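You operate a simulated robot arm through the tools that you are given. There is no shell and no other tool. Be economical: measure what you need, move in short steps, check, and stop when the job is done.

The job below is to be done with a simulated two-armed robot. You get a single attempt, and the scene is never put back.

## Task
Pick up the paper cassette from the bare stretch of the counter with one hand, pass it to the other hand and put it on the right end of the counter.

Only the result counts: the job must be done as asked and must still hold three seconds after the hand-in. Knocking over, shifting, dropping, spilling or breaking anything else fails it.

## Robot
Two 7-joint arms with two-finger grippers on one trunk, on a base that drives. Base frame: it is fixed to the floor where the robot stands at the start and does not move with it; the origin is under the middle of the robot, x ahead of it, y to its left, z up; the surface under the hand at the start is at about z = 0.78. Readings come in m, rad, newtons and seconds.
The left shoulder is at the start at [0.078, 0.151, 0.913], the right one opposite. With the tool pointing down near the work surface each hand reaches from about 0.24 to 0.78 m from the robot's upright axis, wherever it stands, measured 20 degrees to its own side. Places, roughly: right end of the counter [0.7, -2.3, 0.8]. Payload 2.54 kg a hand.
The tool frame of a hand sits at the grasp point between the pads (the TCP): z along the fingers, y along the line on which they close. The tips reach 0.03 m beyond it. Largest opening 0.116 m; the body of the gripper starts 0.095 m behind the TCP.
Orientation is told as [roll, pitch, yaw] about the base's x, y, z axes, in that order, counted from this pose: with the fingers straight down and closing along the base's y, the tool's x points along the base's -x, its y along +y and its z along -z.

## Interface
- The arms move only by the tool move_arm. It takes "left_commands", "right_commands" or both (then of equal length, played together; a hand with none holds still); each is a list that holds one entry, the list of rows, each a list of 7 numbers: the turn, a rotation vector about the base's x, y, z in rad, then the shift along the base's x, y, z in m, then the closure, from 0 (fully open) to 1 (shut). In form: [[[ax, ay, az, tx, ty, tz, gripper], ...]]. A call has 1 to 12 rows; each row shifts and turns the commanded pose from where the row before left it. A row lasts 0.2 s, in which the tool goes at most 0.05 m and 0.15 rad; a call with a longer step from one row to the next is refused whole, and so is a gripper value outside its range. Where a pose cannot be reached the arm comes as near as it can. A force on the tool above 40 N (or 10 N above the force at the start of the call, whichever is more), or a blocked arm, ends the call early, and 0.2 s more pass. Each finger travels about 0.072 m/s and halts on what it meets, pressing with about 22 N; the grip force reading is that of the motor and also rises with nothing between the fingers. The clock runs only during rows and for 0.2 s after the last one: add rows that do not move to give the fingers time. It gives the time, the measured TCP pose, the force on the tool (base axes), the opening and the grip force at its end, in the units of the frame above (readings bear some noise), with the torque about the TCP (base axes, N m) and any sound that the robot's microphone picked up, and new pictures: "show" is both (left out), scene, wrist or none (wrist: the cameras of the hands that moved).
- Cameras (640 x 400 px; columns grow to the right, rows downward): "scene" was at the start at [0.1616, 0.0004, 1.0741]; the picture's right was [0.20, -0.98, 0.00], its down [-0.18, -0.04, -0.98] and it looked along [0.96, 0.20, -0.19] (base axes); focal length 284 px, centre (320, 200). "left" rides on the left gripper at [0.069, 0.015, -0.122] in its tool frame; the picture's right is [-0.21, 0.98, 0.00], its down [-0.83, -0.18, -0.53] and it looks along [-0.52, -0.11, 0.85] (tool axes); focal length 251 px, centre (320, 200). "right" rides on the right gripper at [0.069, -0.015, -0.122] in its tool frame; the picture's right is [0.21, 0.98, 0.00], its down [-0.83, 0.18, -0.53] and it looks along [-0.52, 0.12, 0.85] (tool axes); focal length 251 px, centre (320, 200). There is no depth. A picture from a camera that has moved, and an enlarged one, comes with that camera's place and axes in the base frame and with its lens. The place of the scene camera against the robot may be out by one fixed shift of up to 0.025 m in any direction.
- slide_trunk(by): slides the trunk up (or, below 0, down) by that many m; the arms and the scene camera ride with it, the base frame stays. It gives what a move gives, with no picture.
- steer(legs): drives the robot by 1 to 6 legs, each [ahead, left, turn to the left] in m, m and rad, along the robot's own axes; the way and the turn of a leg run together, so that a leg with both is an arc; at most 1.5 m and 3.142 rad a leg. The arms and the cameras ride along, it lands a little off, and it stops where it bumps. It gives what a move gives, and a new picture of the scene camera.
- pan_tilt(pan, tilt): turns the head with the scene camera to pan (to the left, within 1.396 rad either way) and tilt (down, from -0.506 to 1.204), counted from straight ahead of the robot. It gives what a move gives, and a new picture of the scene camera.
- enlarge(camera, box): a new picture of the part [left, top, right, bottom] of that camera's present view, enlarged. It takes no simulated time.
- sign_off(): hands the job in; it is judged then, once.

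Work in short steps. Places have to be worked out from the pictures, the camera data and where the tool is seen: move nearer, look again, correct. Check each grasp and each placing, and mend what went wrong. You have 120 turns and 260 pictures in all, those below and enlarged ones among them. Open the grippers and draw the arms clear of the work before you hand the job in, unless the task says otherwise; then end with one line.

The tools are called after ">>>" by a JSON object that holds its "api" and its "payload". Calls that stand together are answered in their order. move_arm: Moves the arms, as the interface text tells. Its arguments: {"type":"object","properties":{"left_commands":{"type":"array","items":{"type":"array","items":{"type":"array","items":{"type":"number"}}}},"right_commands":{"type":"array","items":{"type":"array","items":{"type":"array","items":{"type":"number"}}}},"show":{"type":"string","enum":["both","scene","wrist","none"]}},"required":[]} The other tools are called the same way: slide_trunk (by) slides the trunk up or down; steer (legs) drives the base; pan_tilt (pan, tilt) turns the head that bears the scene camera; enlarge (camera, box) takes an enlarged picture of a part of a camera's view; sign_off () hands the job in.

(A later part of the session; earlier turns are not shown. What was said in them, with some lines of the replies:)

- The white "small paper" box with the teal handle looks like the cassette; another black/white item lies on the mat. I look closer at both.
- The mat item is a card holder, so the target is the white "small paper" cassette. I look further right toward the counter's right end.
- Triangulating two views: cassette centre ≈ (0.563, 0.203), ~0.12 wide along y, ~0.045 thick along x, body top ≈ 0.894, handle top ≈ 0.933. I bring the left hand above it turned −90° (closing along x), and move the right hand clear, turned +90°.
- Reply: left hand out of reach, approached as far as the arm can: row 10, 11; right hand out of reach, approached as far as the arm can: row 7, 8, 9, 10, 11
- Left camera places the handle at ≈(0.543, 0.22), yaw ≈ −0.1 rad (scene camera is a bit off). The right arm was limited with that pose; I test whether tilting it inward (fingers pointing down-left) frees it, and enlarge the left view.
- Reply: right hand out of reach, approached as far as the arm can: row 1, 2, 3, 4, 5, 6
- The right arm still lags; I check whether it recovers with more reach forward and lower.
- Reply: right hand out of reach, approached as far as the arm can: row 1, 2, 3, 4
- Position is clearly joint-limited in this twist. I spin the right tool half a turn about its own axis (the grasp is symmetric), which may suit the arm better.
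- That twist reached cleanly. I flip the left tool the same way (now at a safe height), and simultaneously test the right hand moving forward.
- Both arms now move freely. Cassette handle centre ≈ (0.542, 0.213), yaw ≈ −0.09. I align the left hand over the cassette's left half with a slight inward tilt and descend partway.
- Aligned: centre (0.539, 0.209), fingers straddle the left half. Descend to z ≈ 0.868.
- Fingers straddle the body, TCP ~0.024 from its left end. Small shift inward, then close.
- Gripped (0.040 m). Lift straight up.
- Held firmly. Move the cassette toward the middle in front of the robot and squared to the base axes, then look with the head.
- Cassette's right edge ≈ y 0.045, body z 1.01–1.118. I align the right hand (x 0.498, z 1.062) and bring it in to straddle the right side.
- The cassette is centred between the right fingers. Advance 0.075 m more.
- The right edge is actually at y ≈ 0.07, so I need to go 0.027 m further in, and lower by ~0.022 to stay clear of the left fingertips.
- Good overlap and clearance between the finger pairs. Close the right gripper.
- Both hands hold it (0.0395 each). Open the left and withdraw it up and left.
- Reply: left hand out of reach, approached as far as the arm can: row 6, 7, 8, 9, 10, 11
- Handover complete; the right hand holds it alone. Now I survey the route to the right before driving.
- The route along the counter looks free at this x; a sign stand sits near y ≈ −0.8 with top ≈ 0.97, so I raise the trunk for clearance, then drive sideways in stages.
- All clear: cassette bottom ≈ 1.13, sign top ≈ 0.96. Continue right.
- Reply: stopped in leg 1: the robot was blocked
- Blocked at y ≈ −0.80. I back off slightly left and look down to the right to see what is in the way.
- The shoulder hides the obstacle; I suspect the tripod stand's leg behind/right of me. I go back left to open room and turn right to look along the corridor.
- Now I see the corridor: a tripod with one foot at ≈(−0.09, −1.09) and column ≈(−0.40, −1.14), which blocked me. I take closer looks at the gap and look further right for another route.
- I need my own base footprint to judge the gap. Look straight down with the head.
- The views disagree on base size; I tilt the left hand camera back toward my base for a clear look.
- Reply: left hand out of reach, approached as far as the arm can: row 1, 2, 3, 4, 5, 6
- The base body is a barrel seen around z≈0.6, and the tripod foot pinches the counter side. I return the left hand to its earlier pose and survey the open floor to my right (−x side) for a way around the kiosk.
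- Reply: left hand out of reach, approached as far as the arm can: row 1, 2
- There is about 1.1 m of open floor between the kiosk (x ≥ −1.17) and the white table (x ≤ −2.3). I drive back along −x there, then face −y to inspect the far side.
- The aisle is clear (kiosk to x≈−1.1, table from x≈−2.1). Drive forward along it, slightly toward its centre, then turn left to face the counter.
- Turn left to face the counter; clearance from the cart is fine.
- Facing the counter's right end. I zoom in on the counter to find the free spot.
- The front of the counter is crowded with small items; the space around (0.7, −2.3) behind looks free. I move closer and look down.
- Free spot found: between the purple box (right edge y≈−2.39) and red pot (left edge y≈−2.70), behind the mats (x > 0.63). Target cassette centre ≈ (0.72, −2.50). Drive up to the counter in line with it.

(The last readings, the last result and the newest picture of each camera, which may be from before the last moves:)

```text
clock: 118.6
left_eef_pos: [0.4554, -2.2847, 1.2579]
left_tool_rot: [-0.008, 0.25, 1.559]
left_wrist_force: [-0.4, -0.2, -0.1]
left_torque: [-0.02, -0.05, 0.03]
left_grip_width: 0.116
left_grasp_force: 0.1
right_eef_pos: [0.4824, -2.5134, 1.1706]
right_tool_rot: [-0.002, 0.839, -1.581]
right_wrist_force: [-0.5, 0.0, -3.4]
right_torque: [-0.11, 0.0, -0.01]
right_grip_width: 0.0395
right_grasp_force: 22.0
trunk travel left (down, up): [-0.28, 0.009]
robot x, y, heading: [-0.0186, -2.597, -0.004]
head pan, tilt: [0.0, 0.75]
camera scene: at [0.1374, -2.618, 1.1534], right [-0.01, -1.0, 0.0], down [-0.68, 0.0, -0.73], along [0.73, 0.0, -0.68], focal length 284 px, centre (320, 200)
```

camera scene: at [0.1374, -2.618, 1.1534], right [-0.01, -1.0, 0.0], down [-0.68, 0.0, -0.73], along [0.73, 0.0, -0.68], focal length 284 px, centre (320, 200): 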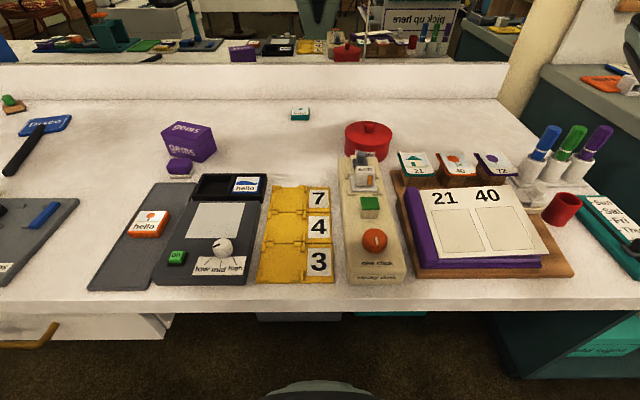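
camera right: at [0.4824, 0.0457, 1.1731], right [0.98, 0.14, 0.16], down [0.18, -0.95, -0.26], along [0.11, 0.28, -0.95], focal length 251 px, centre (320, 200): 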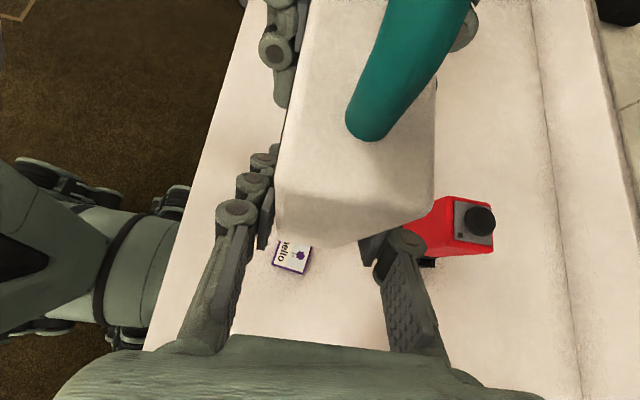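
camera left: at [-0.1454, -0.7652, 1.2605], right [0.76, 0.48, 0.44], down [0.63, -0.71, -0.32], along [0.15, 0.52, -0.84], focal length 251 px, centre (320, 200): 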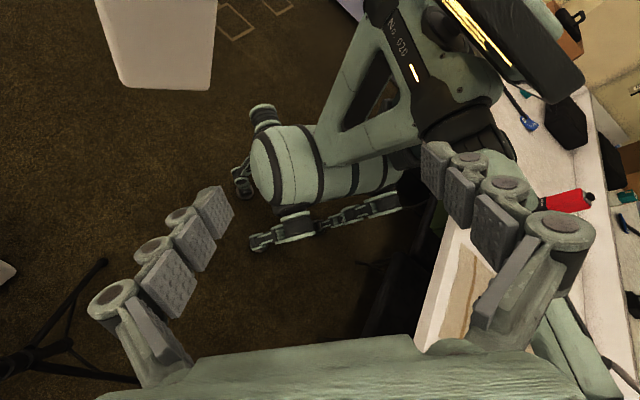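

Target TCP ≈ (0.71, −2.52, 0.82). Extend the right arm forward at the present height.

>>> {"api": "move_arm", "payload": {"right_commands": [[[0, 0, 0, 0.025, 0, 0, 1], [0, 0, 0, 0.025, 0, 0, 1], [0, 0, 0, 0.025, 0, 0, 1], [0, 0, 0, 0.025, 0, 0, 1], [0, 0, 0, 0.025, 0, 0, 1], [0, 0, 0, 0.025, 0, 0, 1], [0, 0, 0, 0.025, 0, 0, 1], [0, 0, 0, 0.025, 0, 0, 1], [0, 0, 0, 0.025, -0.006, 0, 1], [0, 0, 0, 0, 0, 0, 1]]], "show": "none"}}

>>> {"api": "slide_trunk", "payload": {"by": -0.16}}

>>> {"api": "pan_tilt", "payload": {"pan": 0.0, "tilt": 0.5}}

```text
clock: 120.8
left_eef_pos: [0.4547, -2.2837, 1.257]
left_tool_rot: [-0.009, 0.251, 1.558]
left_wrist_force: [0.0, -0.3, 0.4]
left_torque: [-0.02, 0.03, -0.01]
left_grip_width: 0.1162
left_grasp_force: 0.2
right_eef_pos: [0.6841, -2.5208, 1.1638]
right_tool_rot: [-0.001, 0.84, -1.579]
right_wrist_force: [0.5, -0.2, -3.4]
right_torque: [-0.1, 0.0, -0.02]
right_grip_width: 0.0395
right_grasp_force: 21.9
right hand out of reach, approached as far as the arm can: row 8, 9
trunk travel left (down, up): [-0.28, 0.009]
robot x, y, heading: [-0.0212, -2.5992, -0.005]
head pan, tilt: [0.0, 0.75]
```

```text
clock: 122.7
left_eef_pos: [0.4547, -2.2841, 1.0958]
left_tool_rot: [-0.009, 0.25, 1.558]
left_wrist_force: [0.7, -0.1, 0.0]
left_torque: [0.01, 0.01, 0.0]
left_grip_width: 0.1158
left_grasp_force: 0.1
right_eef_pos: [0.6842, -2.5213, 1.0034]
right_tool_rot: [-0.003, 0.84, -1.581]
right_wrist_force: [0.7, -0.1, -3.4]
right_torque: [-0.09, 0.0, -0.01]
right_grip_width: 0.0394
right_grasp_force: 22.2
trunk travel left (down, up): [-0.12, 0.169]
robot x, y, heading: [-0.0151, -2.6029, -0.004]
head pan, tilt: [0.0, 0.75]
```

```text
clock: 123.4
left_eef_pos: [0.4561, -2.2847, 1.096]
left_tool_rot: [-0.009, 0.249, 1.557]
left_wrist_force: [0.1, -0.1, 0.2]
left_torque: [0.01, 0.01, 0.0]
left_grip_width: 0.1161
left_grasp_force: 0.1
right_eef_pos: [0.6839, -2.5201, 1.0041]
right_tool_rot: [-0.002, 0.841, -1.581]
right_wrist_force: [1.0, -0.4, -3.1]
right_torque: [-0.11, -0.01, -0.02]
right_grip_width: 0.0395
right_grasp_force: 21.6
trunk travel left (down, up): [-0.12, 0.169]
robot x, y, heading: [-0.0156, -2.5998, -0.007]
head pan, tilt: [0.0, 0.499]
camera scene: at [0.1456, -2.6181, 1.0152], right [-0.01, -1.0, 0.0], down [-0.48, 0.0, -0.88], along [0.88, -0.01, -0.48], focal length 284 px, centre (320, 200)
```

scene: 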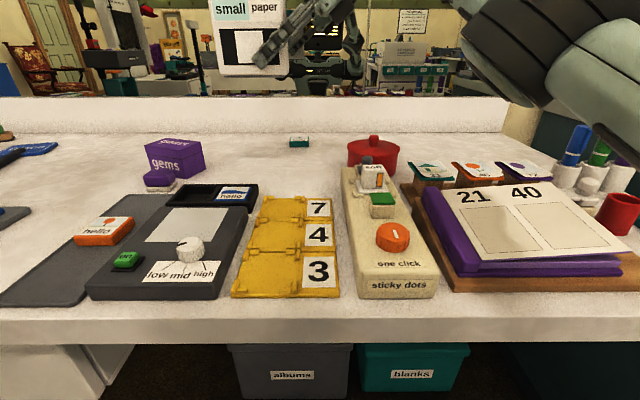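

The arm was at its limit at x=0.684; I nudge the base ahead 0.035 m so the opening fingers stay clear of the dark mat, then lower with the trunk.

>>> {"api": "steer", "payload": {"legs": [[0.035, 0, 0]]}}

>>> {"api": "slide_trunk", "payload": {"by": -0.08}}

>>> {"api": "enlarge", "payload": {"camera": "right", "box": [0, 0, 640, 400]}}

>>> {"api": "enlarge", "payload": {"camera": "scene", "box": [0, 0, 640, 400]}}

```text
clock: 124.3
left_eef_pos: [0.4907, -2.2837, 1.0963]
left_tool_rot: [-0.009, 0.249, 1.558]
left_wrist_force: [0.0, 0.3, -0.1]
left_torque: [-0.02, 0.0, 0.0]
left_grip_width: 0.1162
left_grasp_force: 0.0
right_eef_pos: [0.7186, -2.5215, 1.0018]
right_tool_rot: [-0.001, 0.841, -1.581]
right_wrist_force: [0.2, 0.4, -3.6]
right_torque: [-0.1, 0.0, 0.01]
right_grip_width: 0.0394
right_grasp_force: 21.4
trunk travel left (down, up): [-0.12, 0.169]
robot x, y, heading: [0.0204, -2.5991, -0.005]
head pan, tilt: [0.0, 0.499]
camera scene: at [0.1804, -2.6183, 1.0152], right [-0.01, -1.0, 0.0], down [-0.48, 0.0, -0.88], along [0.88, -0.01, -0.48], focal length 284 px, centre (320, 200)
```

scene: 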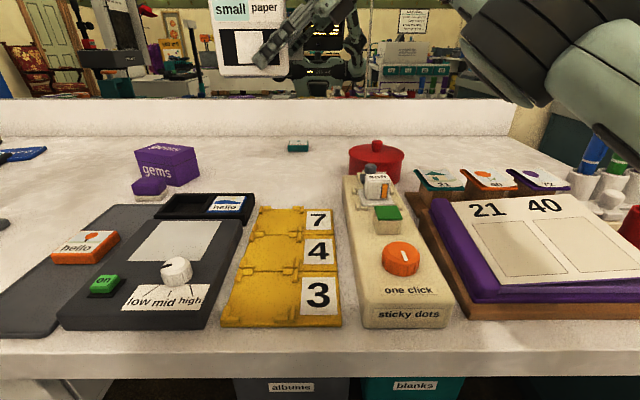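

```text
clock: 125.5
left_eef_pos: [0.4898, -2.2859, 1.0159]
left_tool_rot: [-0.011, 0.251, 1.56]
left_wrist_force: [0.2, -0.1, -0.1]
left_torque: [-0.02, -0.03, 0.01]
left_grip_width: 0.1158
left_grasp_force: 0.2
right_eef_pos: [0.7187, -2.5216, 0.9228]
right_tool_rot: [-0.003, 0.841, -1.584]
right_wrist_force: [0.4, 0.6, -3.2]
right_torque: [-0.11, 0.05, 0.02]
right_grip_width: 0.0399
right_grasp_force: 22.2
trunk travel left (down, up): [-0.04, 0.249]
robot x, y, heading: [0.0173, -2.6002, -0.006]
head pan, tilt: [0.0, 0.499]
```

```text
1.00 times, centred on (320, 200) of right (not enlarged: the box is as wide or as high as the picture)
camera zoom: at [0.7026, -2.5648, 1.0559], right [0.98, 0.13, 0.16], down [0.17, -0.95, -0.26], along [0.12, 0.28, -0.95], focal length 251 px, centre (320, 200)
```

zoom: 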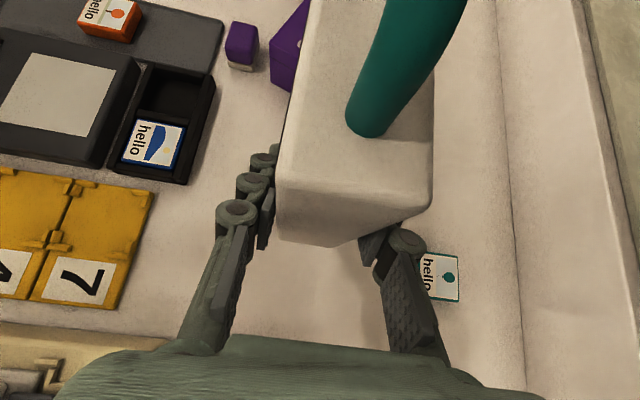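

```text
1.00 times, centred on (320, 200) of scene (not enlarged: the box is as wide or as high as the picture)
camera zoom: at [0.1798, -2.6183, 0.9354], right [-0.01, -1.0, 0.0], down [-0.48, 0.0, -0.88], along [0.88, -0.01, -0.48], focal length 284 px, centre (320, 200)
```

zoom: 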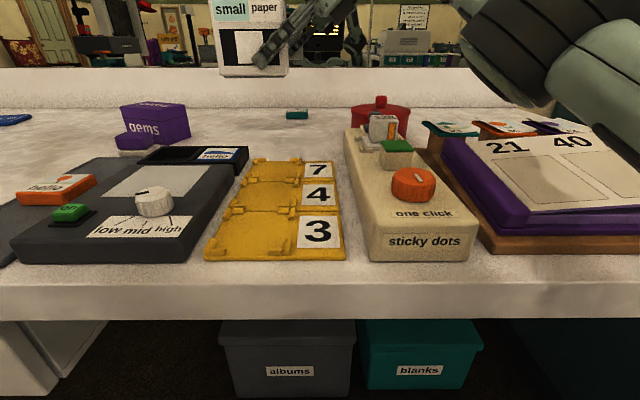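

All clear around the target. Lower the arm to just above the surface.

>>> {"api": "move_arm", "payload": {"right_commands": [[[0, 0, 0, 0, 0, -0.025, 1], [0, 0, 0, 0, 0, -0.025, 1], [0, 0, 0, 0, 0, -0.02, 1], [0, 0, 0, 0, 0, -0.012, 1], [0, 0, 0, 0, 0, -0.004, 1], [0, 0, 0, 0, 0, 0, 1]]]}}

```text
clock: 127.0
left_eef_pos: [0.4808, -2.2759, 1.0171]
left_tool_rot: [-0.021, 0.261, 1.558]
left_wrist_force: [0.0, 1.4, -0.8]
left_torque: [-0.12, 0.0, 0.0]
left_grip_width: 0.1157
left_grasp_force: 0.1
right_eef_pos: [0.705, -2.5049, 0.8749]
right_tool_rot: [0.092, 0.826, -1.494]
right_wrist_force: [0.8, -0.3, -3.4]
right_torque: [-0.05, 0.02, 0.02]
right_grip_width: 0.0394
right_grasp_force: 22.4
trunk travel left (down, up): [-0.04, 0.249]
robot x, y, heading: [0.0187, -2.6005, -0.002]
head pan, tilt: [0.0, 0.499]
stopped in row 6 (right hand): the arm was blocked; the commanded pose is now the measured one
camera scene: at [0.1723, -2.6113, 0.9357], right [0.0, -1.0, 0.01], down [-0.47, -0.01, -0.88], along [0.88, -0.01, -0.47], focal length 284 px, centre (320, 200)
camera right: at [0.6812, -2.5469, 1.0058], right [0.96, 0.15, 0.22], down [0.2, -0.95, -0.24], along [0.17, 0.27, -0.95], focal length 251 px, centre (320, 200)
```

scene: 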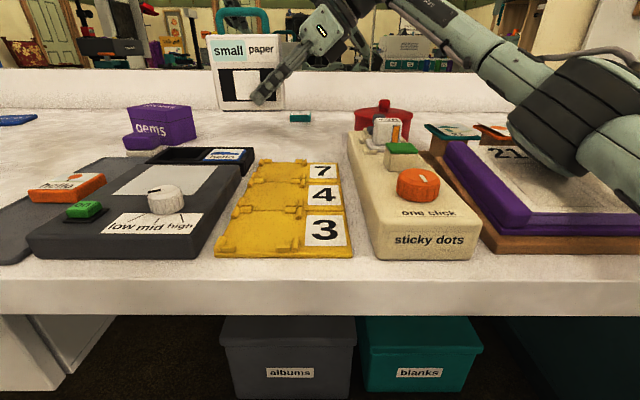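
right: 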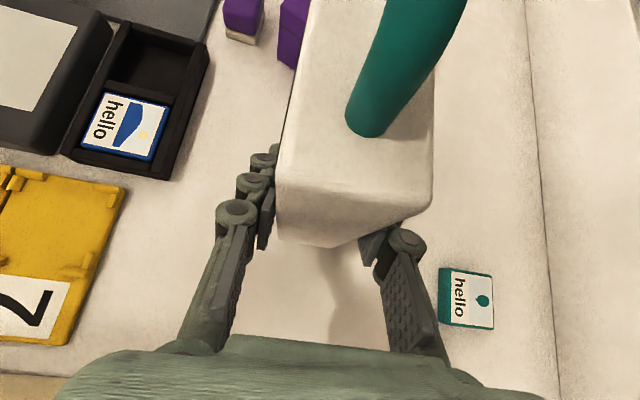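

The right elbow sank onto the calendar. I lift off straight up right away with the trunk.

>>> {"api": "slide_trunk", "payload": {"by": 0.1}}

>>> {"api": "enlarge", "payload": {"camera": "scene", "box": [0, 0, 640, 400]}}

```text
clock: 128.4
left_eef_pos: [0.49, -2.2834, 1.1157]
left_tool_rot: [-0.008, 0.251, 1.559]
left_wrist_force: [0.4, -0.5, -0.9]
left_torque: [0.0, 0.0, -0.03]
left_grip_width: 0.1159
left_grasp_force: 0.0
right_eef_pos: [0.7147, -2.5136, 0.9562]
right_tool_rot: [0.048, 0.837, -1.531]
right_wrist_force: [0.6, -0.1, -3.5]
right_torque: [-0.12, -0.04, 0.01]
right_grip_width: 0.0396
right_grasp_force: 21.9
trunk travel left (down, up): [-0.14, 0.149]
robot x, y, heading: [0.018, -2.5964, -0.0]
head pan, tilt: [0.0, 0.499]
```

```text
1.00 times, centred on (320, 200) of scene (not enlarged: the box is as wide or as high as the picture)
camera zoom: at [0.1804, -2.6178, 1.0351], right [-0.01, -1.0, 0.0], down [-0.48, 0.0, -0.88], along [0.88, 0.0, -0.48], focal length 284 px, centre (320, 200)
```

zoom: 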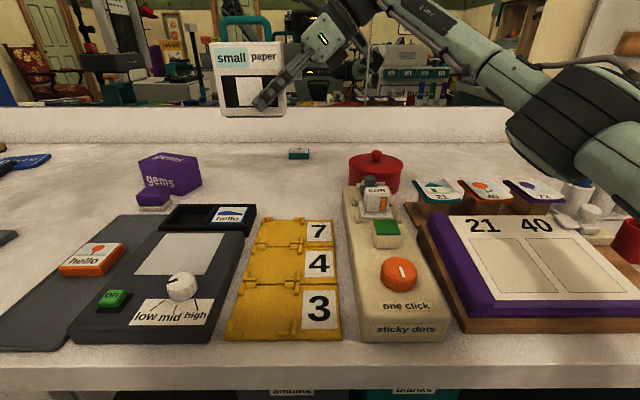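

The calendar looks unmoved relative to its neighbours. Placing with the arm out sideways drops the elbow, so I'll swing the hand to point forward-down (cassette edge-on), which keeps the elbow back. First raise and retract, then rotate in stages.

>>> {"api": "slide_trunk", "payload": {"by": 0.1}}

>>> {"api": "move_arm", "payload": {"right_commands": [[[0, 0, -0.14, -0.025, -0.01, 0.01, 1], [0, 0, -0.14, -0.025, -0.01, 0.01, 1], [0, 0, -0.14, -0.025, -0.01, 0, 1], [0, 0, -0.14, -0.025, -0.01, 0, 1], [0, 0, -0.14, -0.025, -0.01, 0, 1], [0, 0, -0.14, -0.025, 0, 0, 1]]], "show": "scene"}}

```text
clock: 129.7
left_eef_pos: [0.4906, -2.2828, 1.2156]
left_tool_rot: [-0.008, 0.25, 1.558]
left_wrist_force: [-0.2, 0.9, 0.8]
left_torque: [0.05, 0.02, -0.04]
left_grip_width: 0.1161
left_grasp_force: 0.0
right_eef_pos: [0.7147, -2.5125, 1.0564]
right_tool_rot: [0.048, 0.837, -1.53]
right_wrist_force: [-0.4, -0.8, -3.6]
right_torque: [-0.14, 0.0, -0.02]
right_grip_width: 0.0396
right_grasp_force: 21.9
trunk travel left (down, up): [-0.24, 0.049]
robot x, y, heading: [0.0195, -2.5978, -0.007]
head pan, tilt: [0.0, 0.499]
```

```text
clock: 131.1
left_eef_pos: [0.4903, -2.2833, 1.2163]
left_tool_rot: [-0.009, 0.251, 1.56]
left_wrist_force: [-0.3, 0.5, -0.2]
left_torque: [-0.04, -0.02, 0.0]
left_grip_width: 0.1162
left_grasp_force: 0.1
right_eef_pos: [0.5639, -2.5641, 1.0794]
right_tool_rot: [0.053, 0.839, -2.37]
right_wrist_force: [-0.5, 0.0, -2.6]
right_torque: [-0.06, 0.07, -0.02]
right_grip_width: 0.0396
right_grasp_force: 21.3
trunk travel left (down, up): [-0.24, 0.049]
robot x, y, heading: [0.0169, -2.6002, -0.007]
head pan, tilt: [0.0, 0.499]
camera scene: at [0.1799, -2.6176, 1.1354], right [0.0, -1.0, 0.0], down [-0.48, 0.0, -0.88], along [0.88, 0.0, -0.48], focal length 284 px, centre (320, 200)
```

scene: 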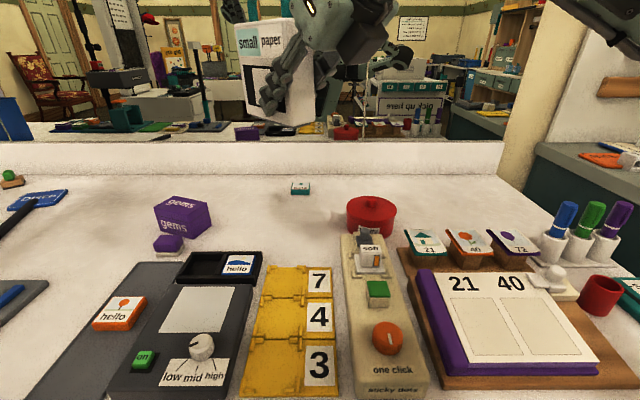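

Rotating well. Continue to yaw ≈ −3.14 and correct the small roll error.

>>> {"api": "move_arm", "payload": {"right_commands": [[[0, 0, -0.14, 0, 0.005, 0, 1], [0, 0, -0.14, 0, 0.005, 0, 1], [0, 0, -0.14, 0, 0.005, 0, 1], [0, 0, -0.14, 0, 0.005, 0, 1], [0, 0, -0.14, 0, 0.005, 0, 1], [0, 0, -0.072, 0, 0.005, 0, 1], [0.0333, 0, 0.037, 0, 0, 0, 1], [0, 0, 0, 0, 0, 0, 1]]]}}

```text
clock: 132.9
left_eef_pos: [0.4898, -2.2837, 1.2155]
left_tool_rot: [-0.01, 0.249, 1.558]
left_wrist_force: [-0.7, -0.6, -0.6]
left_torque: [-0.02, -0.01, 0.01]
left_grip_width: 0.116
left_grasp_force: 0.0
right_eef_pos: [0.5636, -2.5319, 1.0781]
right_tool_rot: [0.001, 0.838, 3.14]
right_wrist_force: [0.1, -0.8, -3.2]
right_torque: [-0.01, 0.07, -0.03]
right_grip_width: 0.0392
right_grasp_force: 22.1
trunk travel left (down, up): [-0.24, 0.049]
robot x, y, heading: [0.016, -2.5983, -0.005]
head pan, tilt: [0.0, 0.499]
camera scene: at [0.1802, -2.6178, 1.1353], right [0.0, -1.0, 0.0], down [-0.48, 0.0, -0.88], along [0.88, 0.0, -0.48], focal length 284 px, centre (320, 200)
camera right: at [0.5191, -2.517, 1.2103], right [0.14, -0.98, 0.16], down [-0.95, -0.18, -0.26], along [0.28, -0.12, -0.95], focal length 251 px, centre (320, 200)
```

scene: 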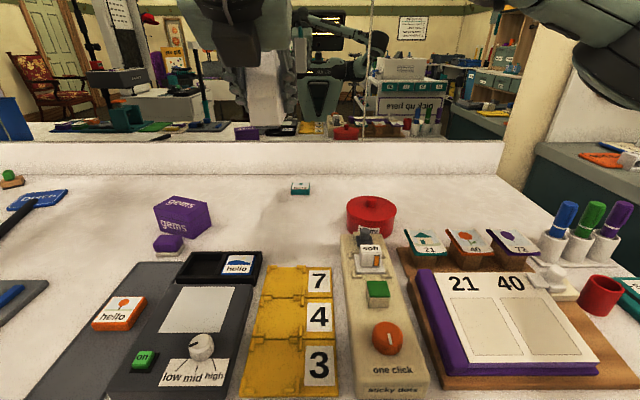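
right: 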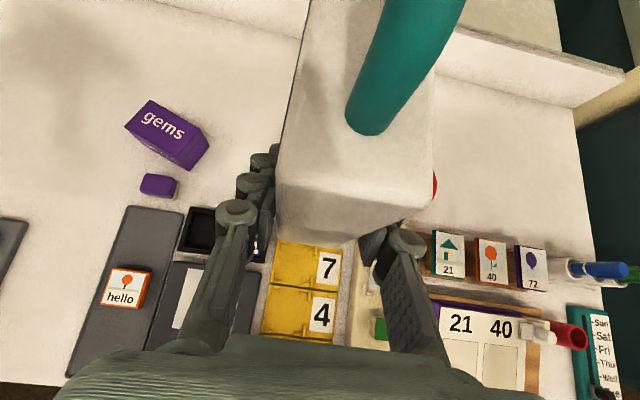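

Orientation is right (roll ≈ 0, cassette upright). Extend forward to x≈0.685, then lower by trunk and look.

>>> {"api": "move_arm", "payload": {"right_commands": [[[0, 0, 0, 0.03, 0, 0, 1], [0, 0, 0, 0.03, 0, 0, 1], [0, 0, 0, 0.03, 0, 0, 1], [0, 0, 0, 0.03, 0, 0, 1], [0, 0, 0, 0, 0, 0, 1]]], "show": "none"}}

>>> {"api": "slide_trunk", "payload": {"by": -0.12}}

>>> {"api": "pan_tilt", "payload": {"pan": -0.3, "tilt": 0.45}}

>>> {"api": "enlarge", "payload": {"camera": "right", "box": [0, 0, 640, 400]}}

```text
clock: 134.1
left_eef_pos: [0.49, -2.2839, 1.2161]
left_tool_rot: [-0.008, 0.247, 1.559]
left_wrist_force: [-0.9, 0.8, -0.4]
left_torque: [-0.01, 0.01, 0.02]
left_grip_width: 0.1159
left_grasp_force: 0.1
right_eef_pos: [0.686, -2.5342, 1.078]
right_tool_rot: [0.001, 0.836, -3.143]
right_wrist_force: [-0.3, 0.5, -3.3]
right_torque: [0.01, 0.13, 0.01]
right_grip_width: 0.0396
right_grasp_force: 22.1
trunk travel left (down, up): [-0.24, 0.049]
robot x, y, heading: [0.0199, -2.6018, -0.003]
head pan, tilt: [0.0, 0.499]
```

```text
clock: 135.6
left_eef_pos: [0.4897, -2.2831, 1.0954]
left_tool_rot: [-0.008, 0.249, 1.559]
left_wrist_force: [-0.1, -0.5, 0.7]
left_torque: [-0.01, 0.01, -0.01]
left_grip_width: 0.1158
left_grasp_force: 0.1
right_eef_pos: [0.6831, -2.533, 0.958]
right_tool_rot: [0.0, 0.838, 3.143]
right_wrist_force: [0.0, -0.8, -3.3]
right_torque: [-0.03, 0.13, -0.01]
right_grip_width: 0.0396
right_grasp_force: 21.8
trunk travel left (down, up): [-0.12, 0.169]
robot x, y, heading: [0.019, -2.5965, -0.006]
head pan, tilt: [0.0, 0.499]
```

```text
clock: 136.4
left_eef_pos: [0.4905, -2.2839, 1.0964]
left_tool_rot: [-0.009, 0.25, 1.559]
left_wrist_force: [-0.3, 0.1, 0.1]
left_torque: [-0.01, -0.01, -0.03]
left_grip_width: 0.1158
left_grasp_force: 0.1
right_eef_pos: [0.6841, -2.5337, 0.9575]
right_tool_rot: [0.0, 0.837, 3.142]
right_wrist_force: [-0.6, 0.2, -3.9]
right_torque: [0.02, 0.14, 0.01]
right_grip_width: 0.0393
right_grasp_force: 22.1
trunk travel left (down, up): [-0.12, 0.169]
robot x, y, heading: [0.0162, -2.6009, -0.006]
head pan, tilt: [-0.3, 0.45]
camera scene: at [0.177, -2.645, 1.0198], right [-0.3, -0.95, 0.0], down [-0.42, 0.13, -0.9], along [0.86, -0.27, -0.44], focal length 284 px, centre (320, 200)
```

scene: 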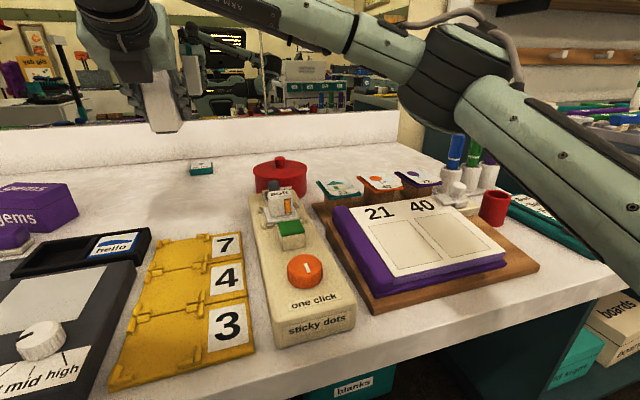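

```text
1.00 times, centred on (320, 200) of right (not enlarged: the box is as wide or as high as the picture)
camera zoom: at [0.6398, -2.5176, 1.0906], right [0.14, -0.98, 0.16], down [-0.95, -0.18, -0.26], along [0.28, -0.12, -0.95], focal length 251 px, centre (320, 200)
```

zoom: 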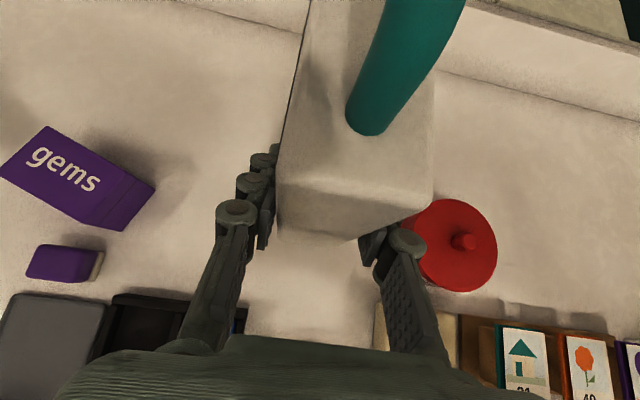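

The elbow would again come low if the trunk goes down. Better: raise the trunk high and reach down with the arm, so the elbow stays up.

>>> {"api": "slide_trunk", "payload": {"by": 0.16}}

>>> {"api": "move_arm", "payload": {"right_commands": [[[0, 0, 0, 0, 0, -0.03, 1], [0, 0, 0, 0, 0, -0.03, 1], [0, 0, 0, 0, 0, -0.03, 1], [0, 0, 0, 0, 0, -0.03, 1], [0, 0, 0, 0, 0, -0.03, 1], [0, 0, 0, 0, 0, 0, 1]]], "show": "scene"}}

```text
clock: 138.2
left_eef_pos: [0.4899, -2.2837, 1.256]
left_tool_rot: [-0.009, 0.25, 1.558]
left_wrist_force: [-0.1, -0.1, -0.6]
left_torque: [-0.01, 0.0, 0.0]
left_grip_width: 0.1157
left_grasp_force: 0.1
right_eef_pos: [0.6845, -2.5331, 1.1179]
right_tool_rot: [0.001, 0.838, 3.142]
right_wrist_force: [0.4, -0.6, -4.3]
right_torque: [0.01, 0.12, 0.01]
right_grip_width: 0.0396
right_grasp_force: 21.8
trunk travel left (down, up): [-0.28, 0.009]
robot x, y, heading: [0.0219, -2.6002, -0.009]
head pan, tilt: [-0.3, 0.45]
```

```text
clock: 139.6
left_eef_pos: [0.4911, -2.2839, 1.2556]
left_tool_rot: [-0.01, 0.248, 1.558]
left_wrist_force: [0.2, 0.2, 0.3]
left_torque: [-0.01, -0.01, -0.01]
left_grip_width: 0.1157
left_grasp_force: 0.1
right_eef_pos: [0.6838, -2.5336, 0.9673]
right_tool_rot: [0.0, 0.838, 3.138]
right_wrist_force: [0.1, -0.1, -3.0]
right_torque: [0.0, 0.14, -0.03]
right_grip_width: 0.0397
right_grasp_force: 22.2
trunk travel left (down, up): [-0.28, 0.009]
robot x, y, heading: [0.0207, -2.5994, -0.007]
head pan, tilt: [-0.3, 0.45]
camera scene: at [0.1768, -2.6451, 1.1798], right [-0.3, -0.95, 0.0], down [-0.42, 0.13, -0.9], along [0.86, -0.27, -0.44], focal length 284 px, centre (320, 200)
```

scene: 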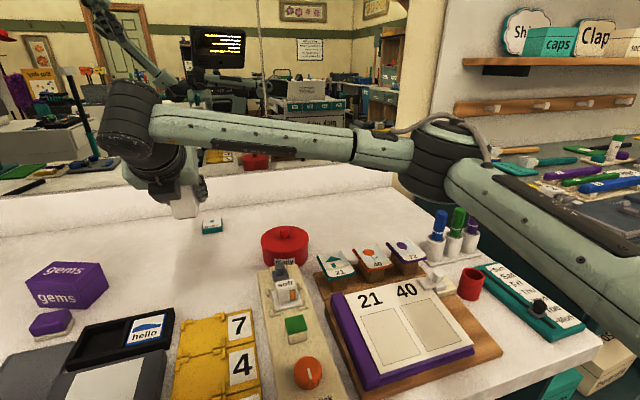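

Elbow is well above now (~1.0). Lower another 0.06 and re-check the elbow.

>>> {"api": "move_arm", "payload": {"right_commands": [[[0, 0, 0, 0, 0, -0.02, 1], [0, 0, 0, 0, 0, -0.02, 1], [0, 0, 0, 0, 0, -0.02, 1], [0, 0, 0, 0, 0, 0, 1]]], "show": "both"}}

```text
clock: 140.6
left_eef_pos: [0.4902, -2.2838, 1.2547]
left_tool_rot: [-0.008, 0.251, 1.559]
left_wrist_force: [-0.1, -0.3, 0.1]
left_torque: [-0.01, -0.01, 0.0]
left_grip_width: 0.1159
left_grasp_force: 0.1
right_eef_pos: [0.6852, -2.5345, 0.9081]
right_tool_rot: [-0.001, 0.837, 3.139]
right_wrist_force: [0.4, -0.3, -3.1]
right_torque: [-0.02, 0.07, -0.03]
right_grip_width: 0.0392
right_grasp_force: 22.0
trunk travel left (down, up): [-0.28, 0.009]
robot x, y, heading: [0.0164, -2.6017, -0.002]
head pan, tilt: [-0.3, 0.45]
camera scene: at [0.1769, -2.6451, 1.1798], right [-0.3, -0.95, 0.0], down [-0.42, 0.13, -0.9], along [0.86, -0.27, -0.44], focal length 284 px, centre (320, 200)
camera right: at [0.64, -2.5179, 1.0406], right [0.14, -0.98, 0.16], down [-0.95, -0.18, -0.26], along [0.28, -0.12, -0.95], focal length 251 px, centre (320, 200)
```

scene: 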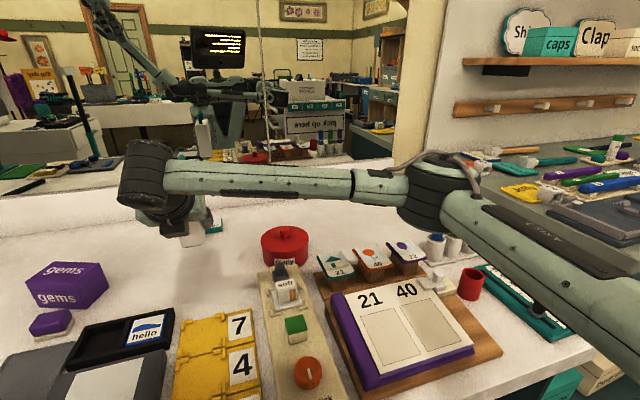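
right: 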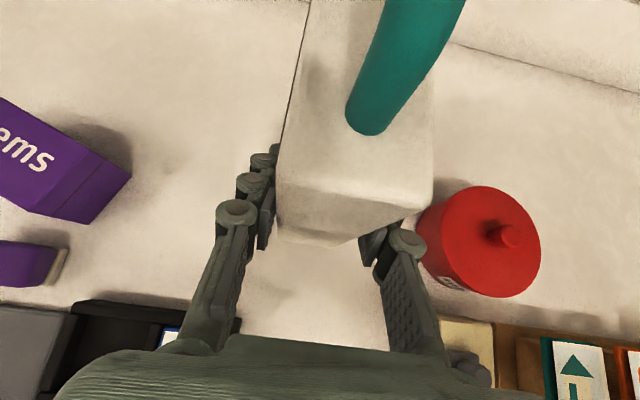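

Elbow bottom ≈ 0.95–0.98, dropping ~0.04 per 0.06 of hand travel: margin suffices. Pot, box and mats clear of the hand. Lower 0.06 more.

>>> {"api": "move_arm", "payload": {"right_commands": [[[0, 0, 0, 0, 0, -0.02, 1], [0, 0, 0, 0, 0, -0.02, 1], [0, 0, 0, 0, 0, -0.02, 1], [0, 0, 0, 0, 0, 0, 1]]], "show": "both"}}

>>> {"api": "enlarge", "payload": {"camera": "scene", "box": [60, 130, 340, 320]}}

```text
clock: 141.6
left_eef_pos: [0.4897, -2.2833, 1.2564]
left_tool_rot: [-0.009, 0.251, 1.558]
left_wrist_force: [0.7, 0.8, -0.7]
left_torque: [0.01, 0.02, -0.01]
left_grip_width: 0.116
left_grasp_force: 0.0
right_eef_pos: [0.6844, -2.534, 0.849]
right_tool_rot: [0.0, 0.837, 3.141]
right_wrist_force: [0.2, 0.1, -2.6]
right_torque: [-0.02, 0.08, -0.04]
right_grip_width: 0.0396
right_grasp_force: 21.7
trunk travel left (down, up): [-0.28, 0.009]
robot x, y, heading: [0.0199, -2.5981, -0.007]
head pan, tilt: [-0.3, 0.45]
camera scene: at [0.1769, -2.6451, 1.1798], right [-0.3, -0.95, 0.0], down [-0.42, 0.13, -0.9], along [0.86, -0.27, -0.44], focal length 284 px, centre (320, 200)
camera right: at [0.6392, -2.5177, 0.9809], right [0.14, -0.98, 0.16], down [-0.95, -0.18, -0.26], along [0.28, -0.12, -0.95], focal length 251 px, centre (320, 200)
```

scene: 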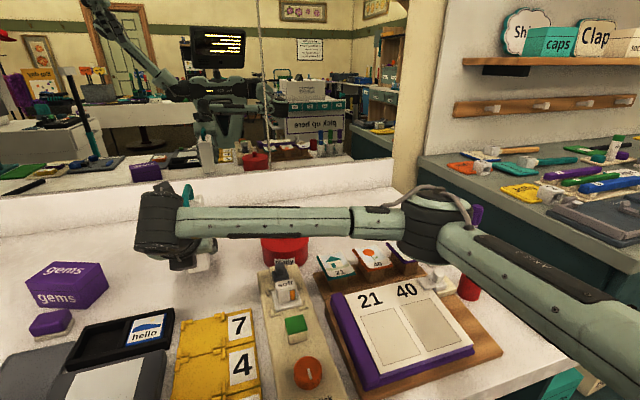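
right: 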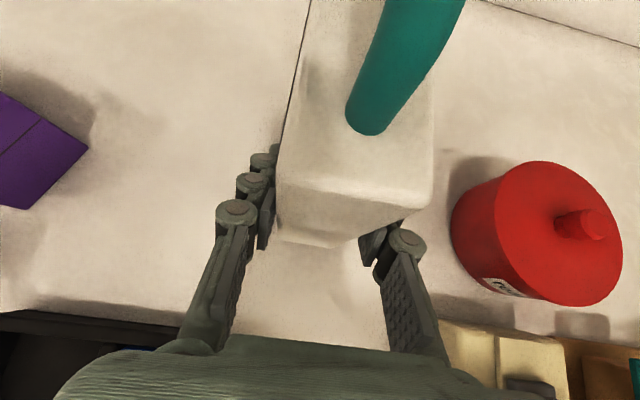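

```text
2.11 times, centred on (200, 225) of scene
camera zoom: at [0.1769, -2.6451, 1.1798], right [-0.3, -0.95, 0.0], down [-0.42, 0.13, -0.9], along [0.86, -0.27, -0.44], focal length 598 px, centre (573, 147)
```

zoom: 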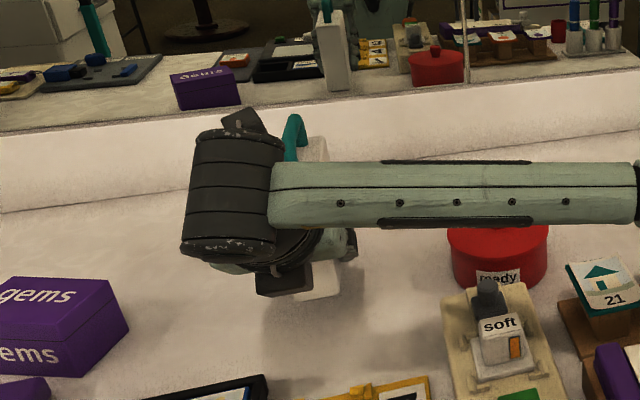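

Nearly there: cassette bottom ≈ 0.81. Lower gently until contact.

>>> {"api": "move_arm", "payload": {"right_commands": [[[0, 0, 0, 0, 0, -0.012, 1], [0, 0, 0, 0, 0, -0.008, 1], [0, 0, 0, 0, 0, -0.004, 1], [0, 0, 0, 0, 0, -0.003, 1], [0, 0, 0, 0, 0, -0.002, 1], [0, 0, 0, 0, 0, 0, 1]]], "show": "both"}}

```text
clock: 143.0
left_eef_pos: [0.4894, -2.2843, 1.2576]
left_tool_rot: [-0.012, 0.249, 1.559]
left_wrist_force: [-0.4, -0.1, -0.2]
left_torque: [0.02, 0.0, 0.02]
left_grip_width: 0.1159
left_grasp_force: 0.0
right_eef_pos: [0.6852, -2.5337, 0.8214]
right_tool_rot: [-0.001, 0.843, 3.138]
right_wrist_force: [0.8, -2.1, 6.8]
right_torque: [-0.09, -0.75, -0.06]
right_grip_width: 0.0396
right_grasp_force: 22.0
trunk travel left (down, up): [-0.28, 0.009]
robot x, y, heading: [0.0216, -2.5992, -0.001]
head pan, tilt: [-0.3, 0.45]
camera scene: at [0.1758, -2.6453, 1.1801], right [-0.3, -0.95, 0.0], down [-0.41, 0.13, -0.9], along [0.86, -0.27, -0.43], focal length 284 px, centre (320, 200)
camera right: at [0.6392, -2.5177, 0.9537], right [0.14, -0.98, 0.16], down [-0.95, -0.18, -0.26], along [0.28, -0.11, -0.95], focal length 251 px, centre (320, 200)
```

scene: 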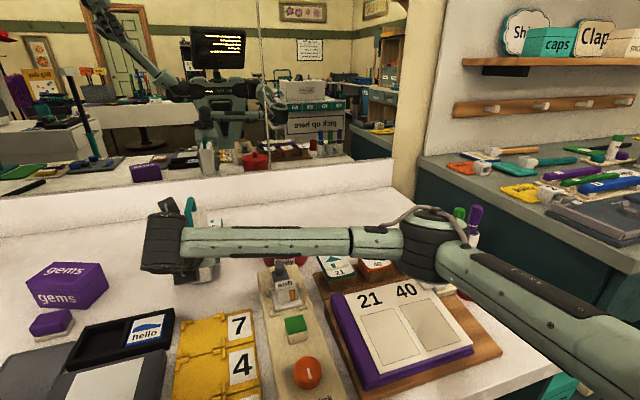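
right: 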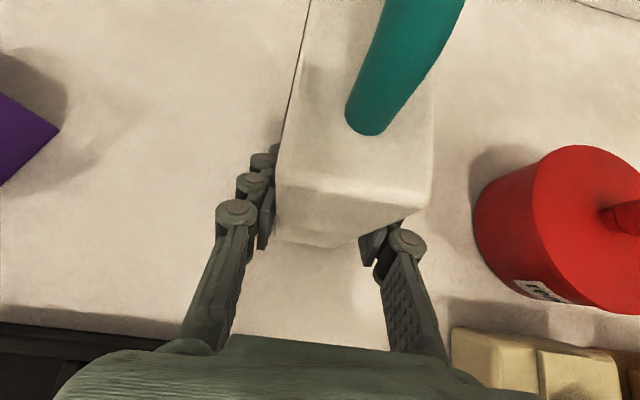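

Contact felt (~10 N). Open partway (enough to release, staying clear of the pot) and check that it stands.

>>> {"api": "move_arm", "payload": {"right_commands": [[[0, 0, 0, 0, 0, 0.001, 0.8], [0, 0, 0, 0, 0, 0, 0.6], [0, 0, 0, 0, 0, 0, 0.4], [0, 0, 0, 0, 0, 0, 0.4], [0, 0, 0, 0, 0, 0, 0.4]]], "show": "both"}}

```text
clock: 144.2
left_eef_pos: [0.4905, -2.2847, 1.2578]
left_tool_rot: [-0.009, 0.248, 1.559]
left_wrist_force: [-0.2, -0.2, 0.1]
left_torque: [0.06, -0.01, 0.01]
left_grip_width: 0.1161
left_grasp_force: 0.1
right_eef_pos: [0.6846, -2.5336, 0.8194]
right_tool_rot: [0.0, 0.837, 3.139]
right_wrist_force: [0.9, -0.9, -0.2]
right_torque: [0.01, 0.0, 0.01]
right_grip_width: 0.0695
right_grasp_force: 0.2
trunk travel left (down, up): [-0.28, 0.009]
robot x, y, heading: [0.0191, -2.6024, -0.004]
head pan, tilt: [-0.3, 0.45]
camera scene: at [0.1767, -2.6451, 1.1798], right [-0.3, -0.95, 0.0], down [-0.42, 0.13, -0.9], along [0.86, -0.27, -0.44], focal length 284 px, centre (320, 200)
camera right: at [0.6394, -2.5175, 0.9526], right [0.14, -0.98, 0.16], down [-0.95, -0.18, -0.26], along [0.28, -0.12, -0.95], focal length 251 px, centre (320, 200)
```

scene: 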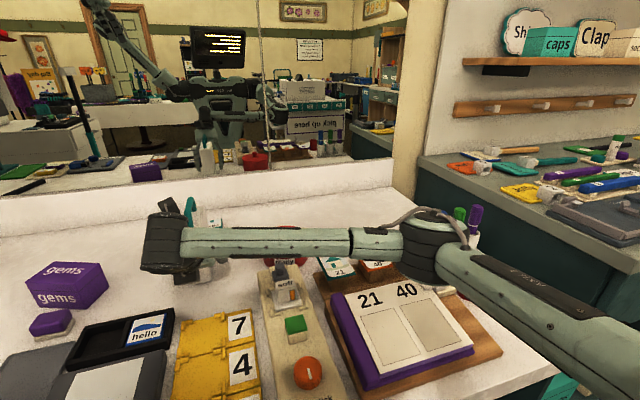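
right: 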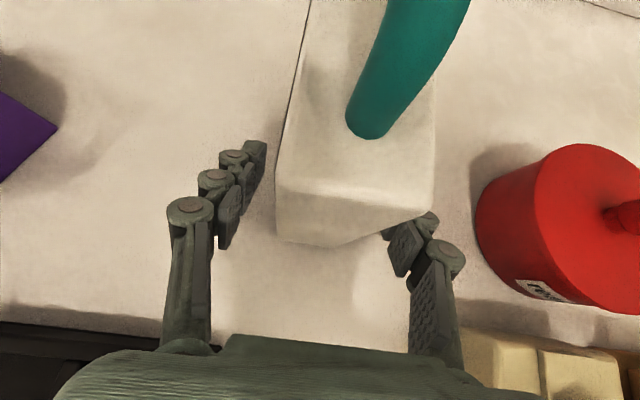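

Released; the cassette stands upright with the fingers free on both sides. Withdraw along the finger axis.

>>> {"api": "move_arm", "payload": {"right_commands": [[[0, 0, 0, -0.0112, 0, 0.01, 0.4], [0, 0, 0, -0.0224, 0, 0.02, 0.4], [0, 0, 0, -0.0224, 0, 0.02, 0.4], [0, 0, 0, -0.0224, 0, 0.022, 0.4], [0, 0, 0, -0.015, 0, 0.03, 0.4], [0, 0, 0, 0, 0, 0.03, 0.4]]], "show": "both"}}

```text
clock: 145.6
left_eef_pos: [0.4897, -2.2835, 1.2557]
left_tool_rot: [-0.008, 0.249, 1.559]
left_wrist_force: [-0.9, -0.6, 0.1]
left_torque: [0.0, 0.0, 0.01]
left_grip_width: 0.116
left_grasp_force: 0.0
right_eef_pos: [0.5892, -2.5342, 0.9531]
right_tool_rot: [0.001, 0.838, 3.14]
right_wrist_force: [0.0, 0.0, -0.5]
right_torque: [-0.01, 0.0, -0.02]
right_grip_width: 0.0695
right_grasp_force: 0.0
trunk travel left (down, up): [-0.28, 0.009]
robot x, y, heading: [0.0172, -2.5964, -0.005]
head pan, tilt: [-0.3, 0.45]
camera scene: at [0.1765, -2.6451, 1.1798], right [-0.3, -0.95, 0.0], down [-0.41, 0.13, -0.9], along [0.86, -0.27, -0.43], focal length 284 px, centre (320, 200)
camera right: at [0.5448, -2.5183, 1.0853], right [0.14, -0.98, 0.16], down [-0.95, -0.18, -0.26], along [0.28, -0.12, -0.95], focal length 251 px, centre (320, 200)
```

scene: 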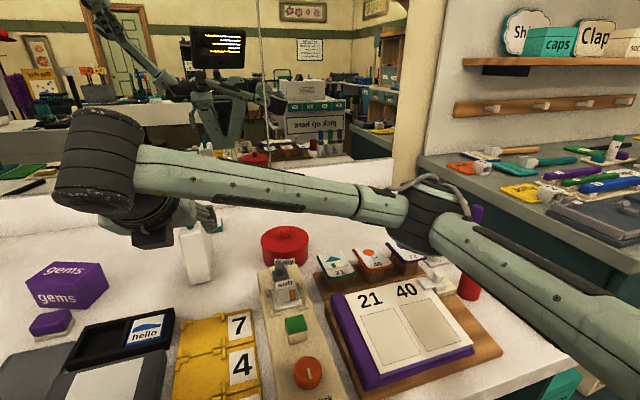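
right: 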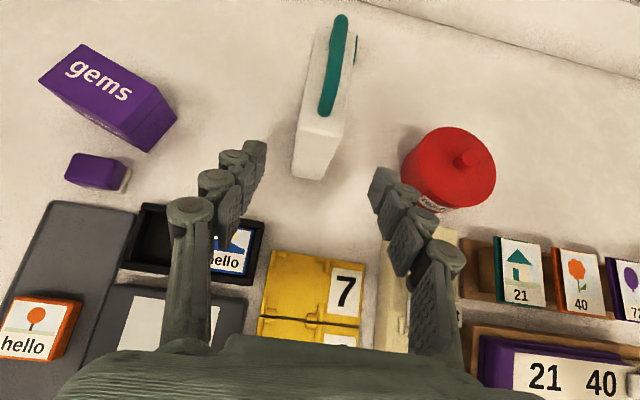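

The cassette stands on its own, neighbours untouched. Raise the hand further, open it, and back the robot away from the counter.

>>> {"api": "move_arm", "payload": {"right_commands": [[[0, 0, 0, 0, 0, 0.03, 0.2], [0, 0, 0, 0, 0, 0.03, 0], [0, 0, 0, 0, 0, 0.03, 0], [0, 0, 0, 0, 0, 0.03, 0], [0, 0, 0, 0, 0, 0, 0]]], "show": "none"}}

>>> {"api": "steer", "payload": {"legs": [[-0.4, 0, 0]]}}

>>> {"api": "pan_tilt", "payload": {"pan": 0.0, "tilt": 0.5}}

>>> {"api": "enlarge", "payload": {"camera": "scene", "box": [160, 80, 520, 280]}}

```text
clock: 146.8
left_eef_pos: [0.4904, -2.2837, 1.2558]
left_tool_rot: [-0.009, 0.249, 1.558]
left_wrist_force: [-0.1, -0.1, 0.2]
left_torque: [-0.02, 0.03, 0.01]
left_grip_width: 0.116
left_grasp_force: 0.1
right_eef_pos: [0.5905, -2.5333, 1.0721]
right_tool_rot: [0.001, 0.837, -3.141]
right_wrist_force: [0.5, 0.7, 0.4]
right_torque: [0.01, 0.05, -0.02]
right_grip_width: 0.1159
right_grasp_force: 0.0
trunk travel left (down, up): [-0.28, 0.009]
robot x, y, heading: [0.0198, -2.599, -0.005]
head pan, tilt: [-0.3, 0.45]
```

```text
clock: 149.3
left_eef_pos: [0.0902, -2.2839, 1.2565]
left_tool_rot: [-0.008, 0.248, 1.553]
left_wrist_force: [0.1, 0.5, -0.3]
left_torque: [0.0, -0.01, -0.01]
left_grip_width: 0.116
left_grasp_force: 0.1
right_eef_pos: [0.1905, -2.5341, 1.0719]
right_tool_rot: [0.001, 0.837, 3.135]
right_wrist_force: [-0.5, -0.4, 0.2]
right_torque: [-0.01, 0.0, 0.01]
right_grip_width: 0.1157
right_grasp_force: 0.1
trunk travel left (down, up): [-0.28, 0.009]
robot x, y, heading: [-0.3842, -2.5969, -0.012]
head pan, tilt: [-0.3, 0.45]
camera scene: at [-0.2253, -2.6428, 1.1799], right [-0.31, -0.95, 0.0], down [-0.41, 0.13, -0.9], along [0.86, -0.28, -0.43], focal length 284 px, centre (320, 200)
```

scene: 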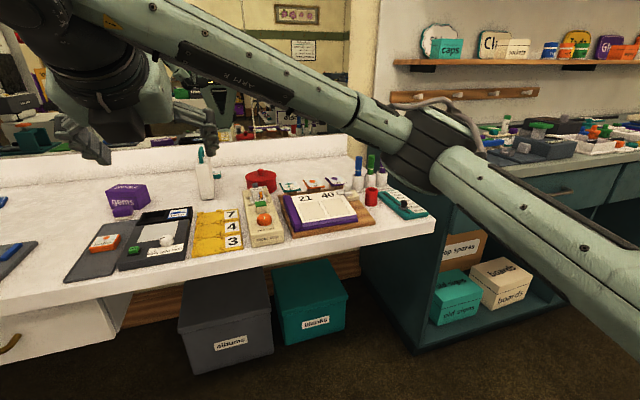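

```text
clock: 150.1
left_eef_pos: [0.0901, -2.2834, 1.2548]
left_tool_rot: [-0.01, 0.252, 1.555]
left_wrist_force: [-0.2, 0.3, 0.4]
left_torque: [0.01, 0.0, 0.0]
left_grip_width: 0.1157
left_grasp_force: 0.1
right_eef_pos: [0.1918, -2.5325, 1.0726]
right_tool_rot: [0.0, 0.838, 3.136]
right_wrist_force: [-0.6, -0.1, 0.0]
right_torque: [0.03, -0.01, 0.01]
right_grip_width: 0.1159
right_grasp_force: 0.2
trunk travel left (down, up): [-0.28, 0.009]
robot x, y, heading: [-0.3847, -2.5948, -0.009]
head pan, tilt: [0.0, 0.499]
camera scene: at [-0.2214, -2.6158, 1.1754], right [-0.01, -1.0, 0.0], down [-0.48, 0.01, -0.88], along [0.88, -0.01, -0.48], focal length 284 px, centre (320, 200)
```

scene: 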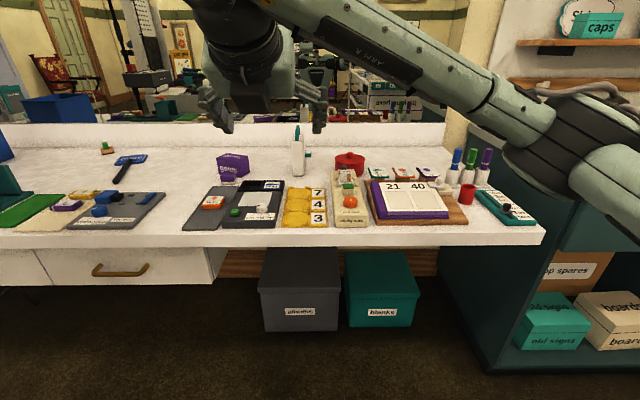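

```text
1.78 times, centred on (340, 180) of scene
camera zoom: at [-0.2214, -2.6158, 1.1754], right [-0.01, -1.0, 0.0], down [-0.48, 0.01, -0.88], along [0.88, -0.01, -0.48], focal length 505 px, centre (284, 236)
```

zoom: 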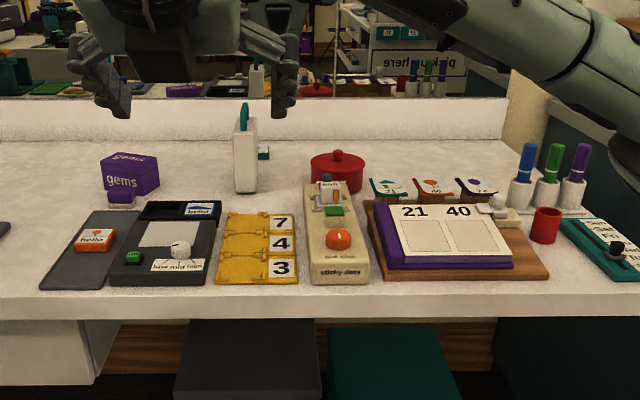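

The cassette stands upright on the right end of the counter, its neighbours look as they did before, and both grippers are open and clear. I hand the job in.

>>> {"api": "sign_off", "payload": {}}

```text
The job is handed in.
```

The left hand picked up the "small paper" cassette and passed it to the right hand, which set it upright on the right end of the counter at about (0.72, −2.53). During the first placing try the right elbow came down on the calendar, and on the way over the base was blocked once near the tripod; the pictures taken afterwards showed neither one moved.
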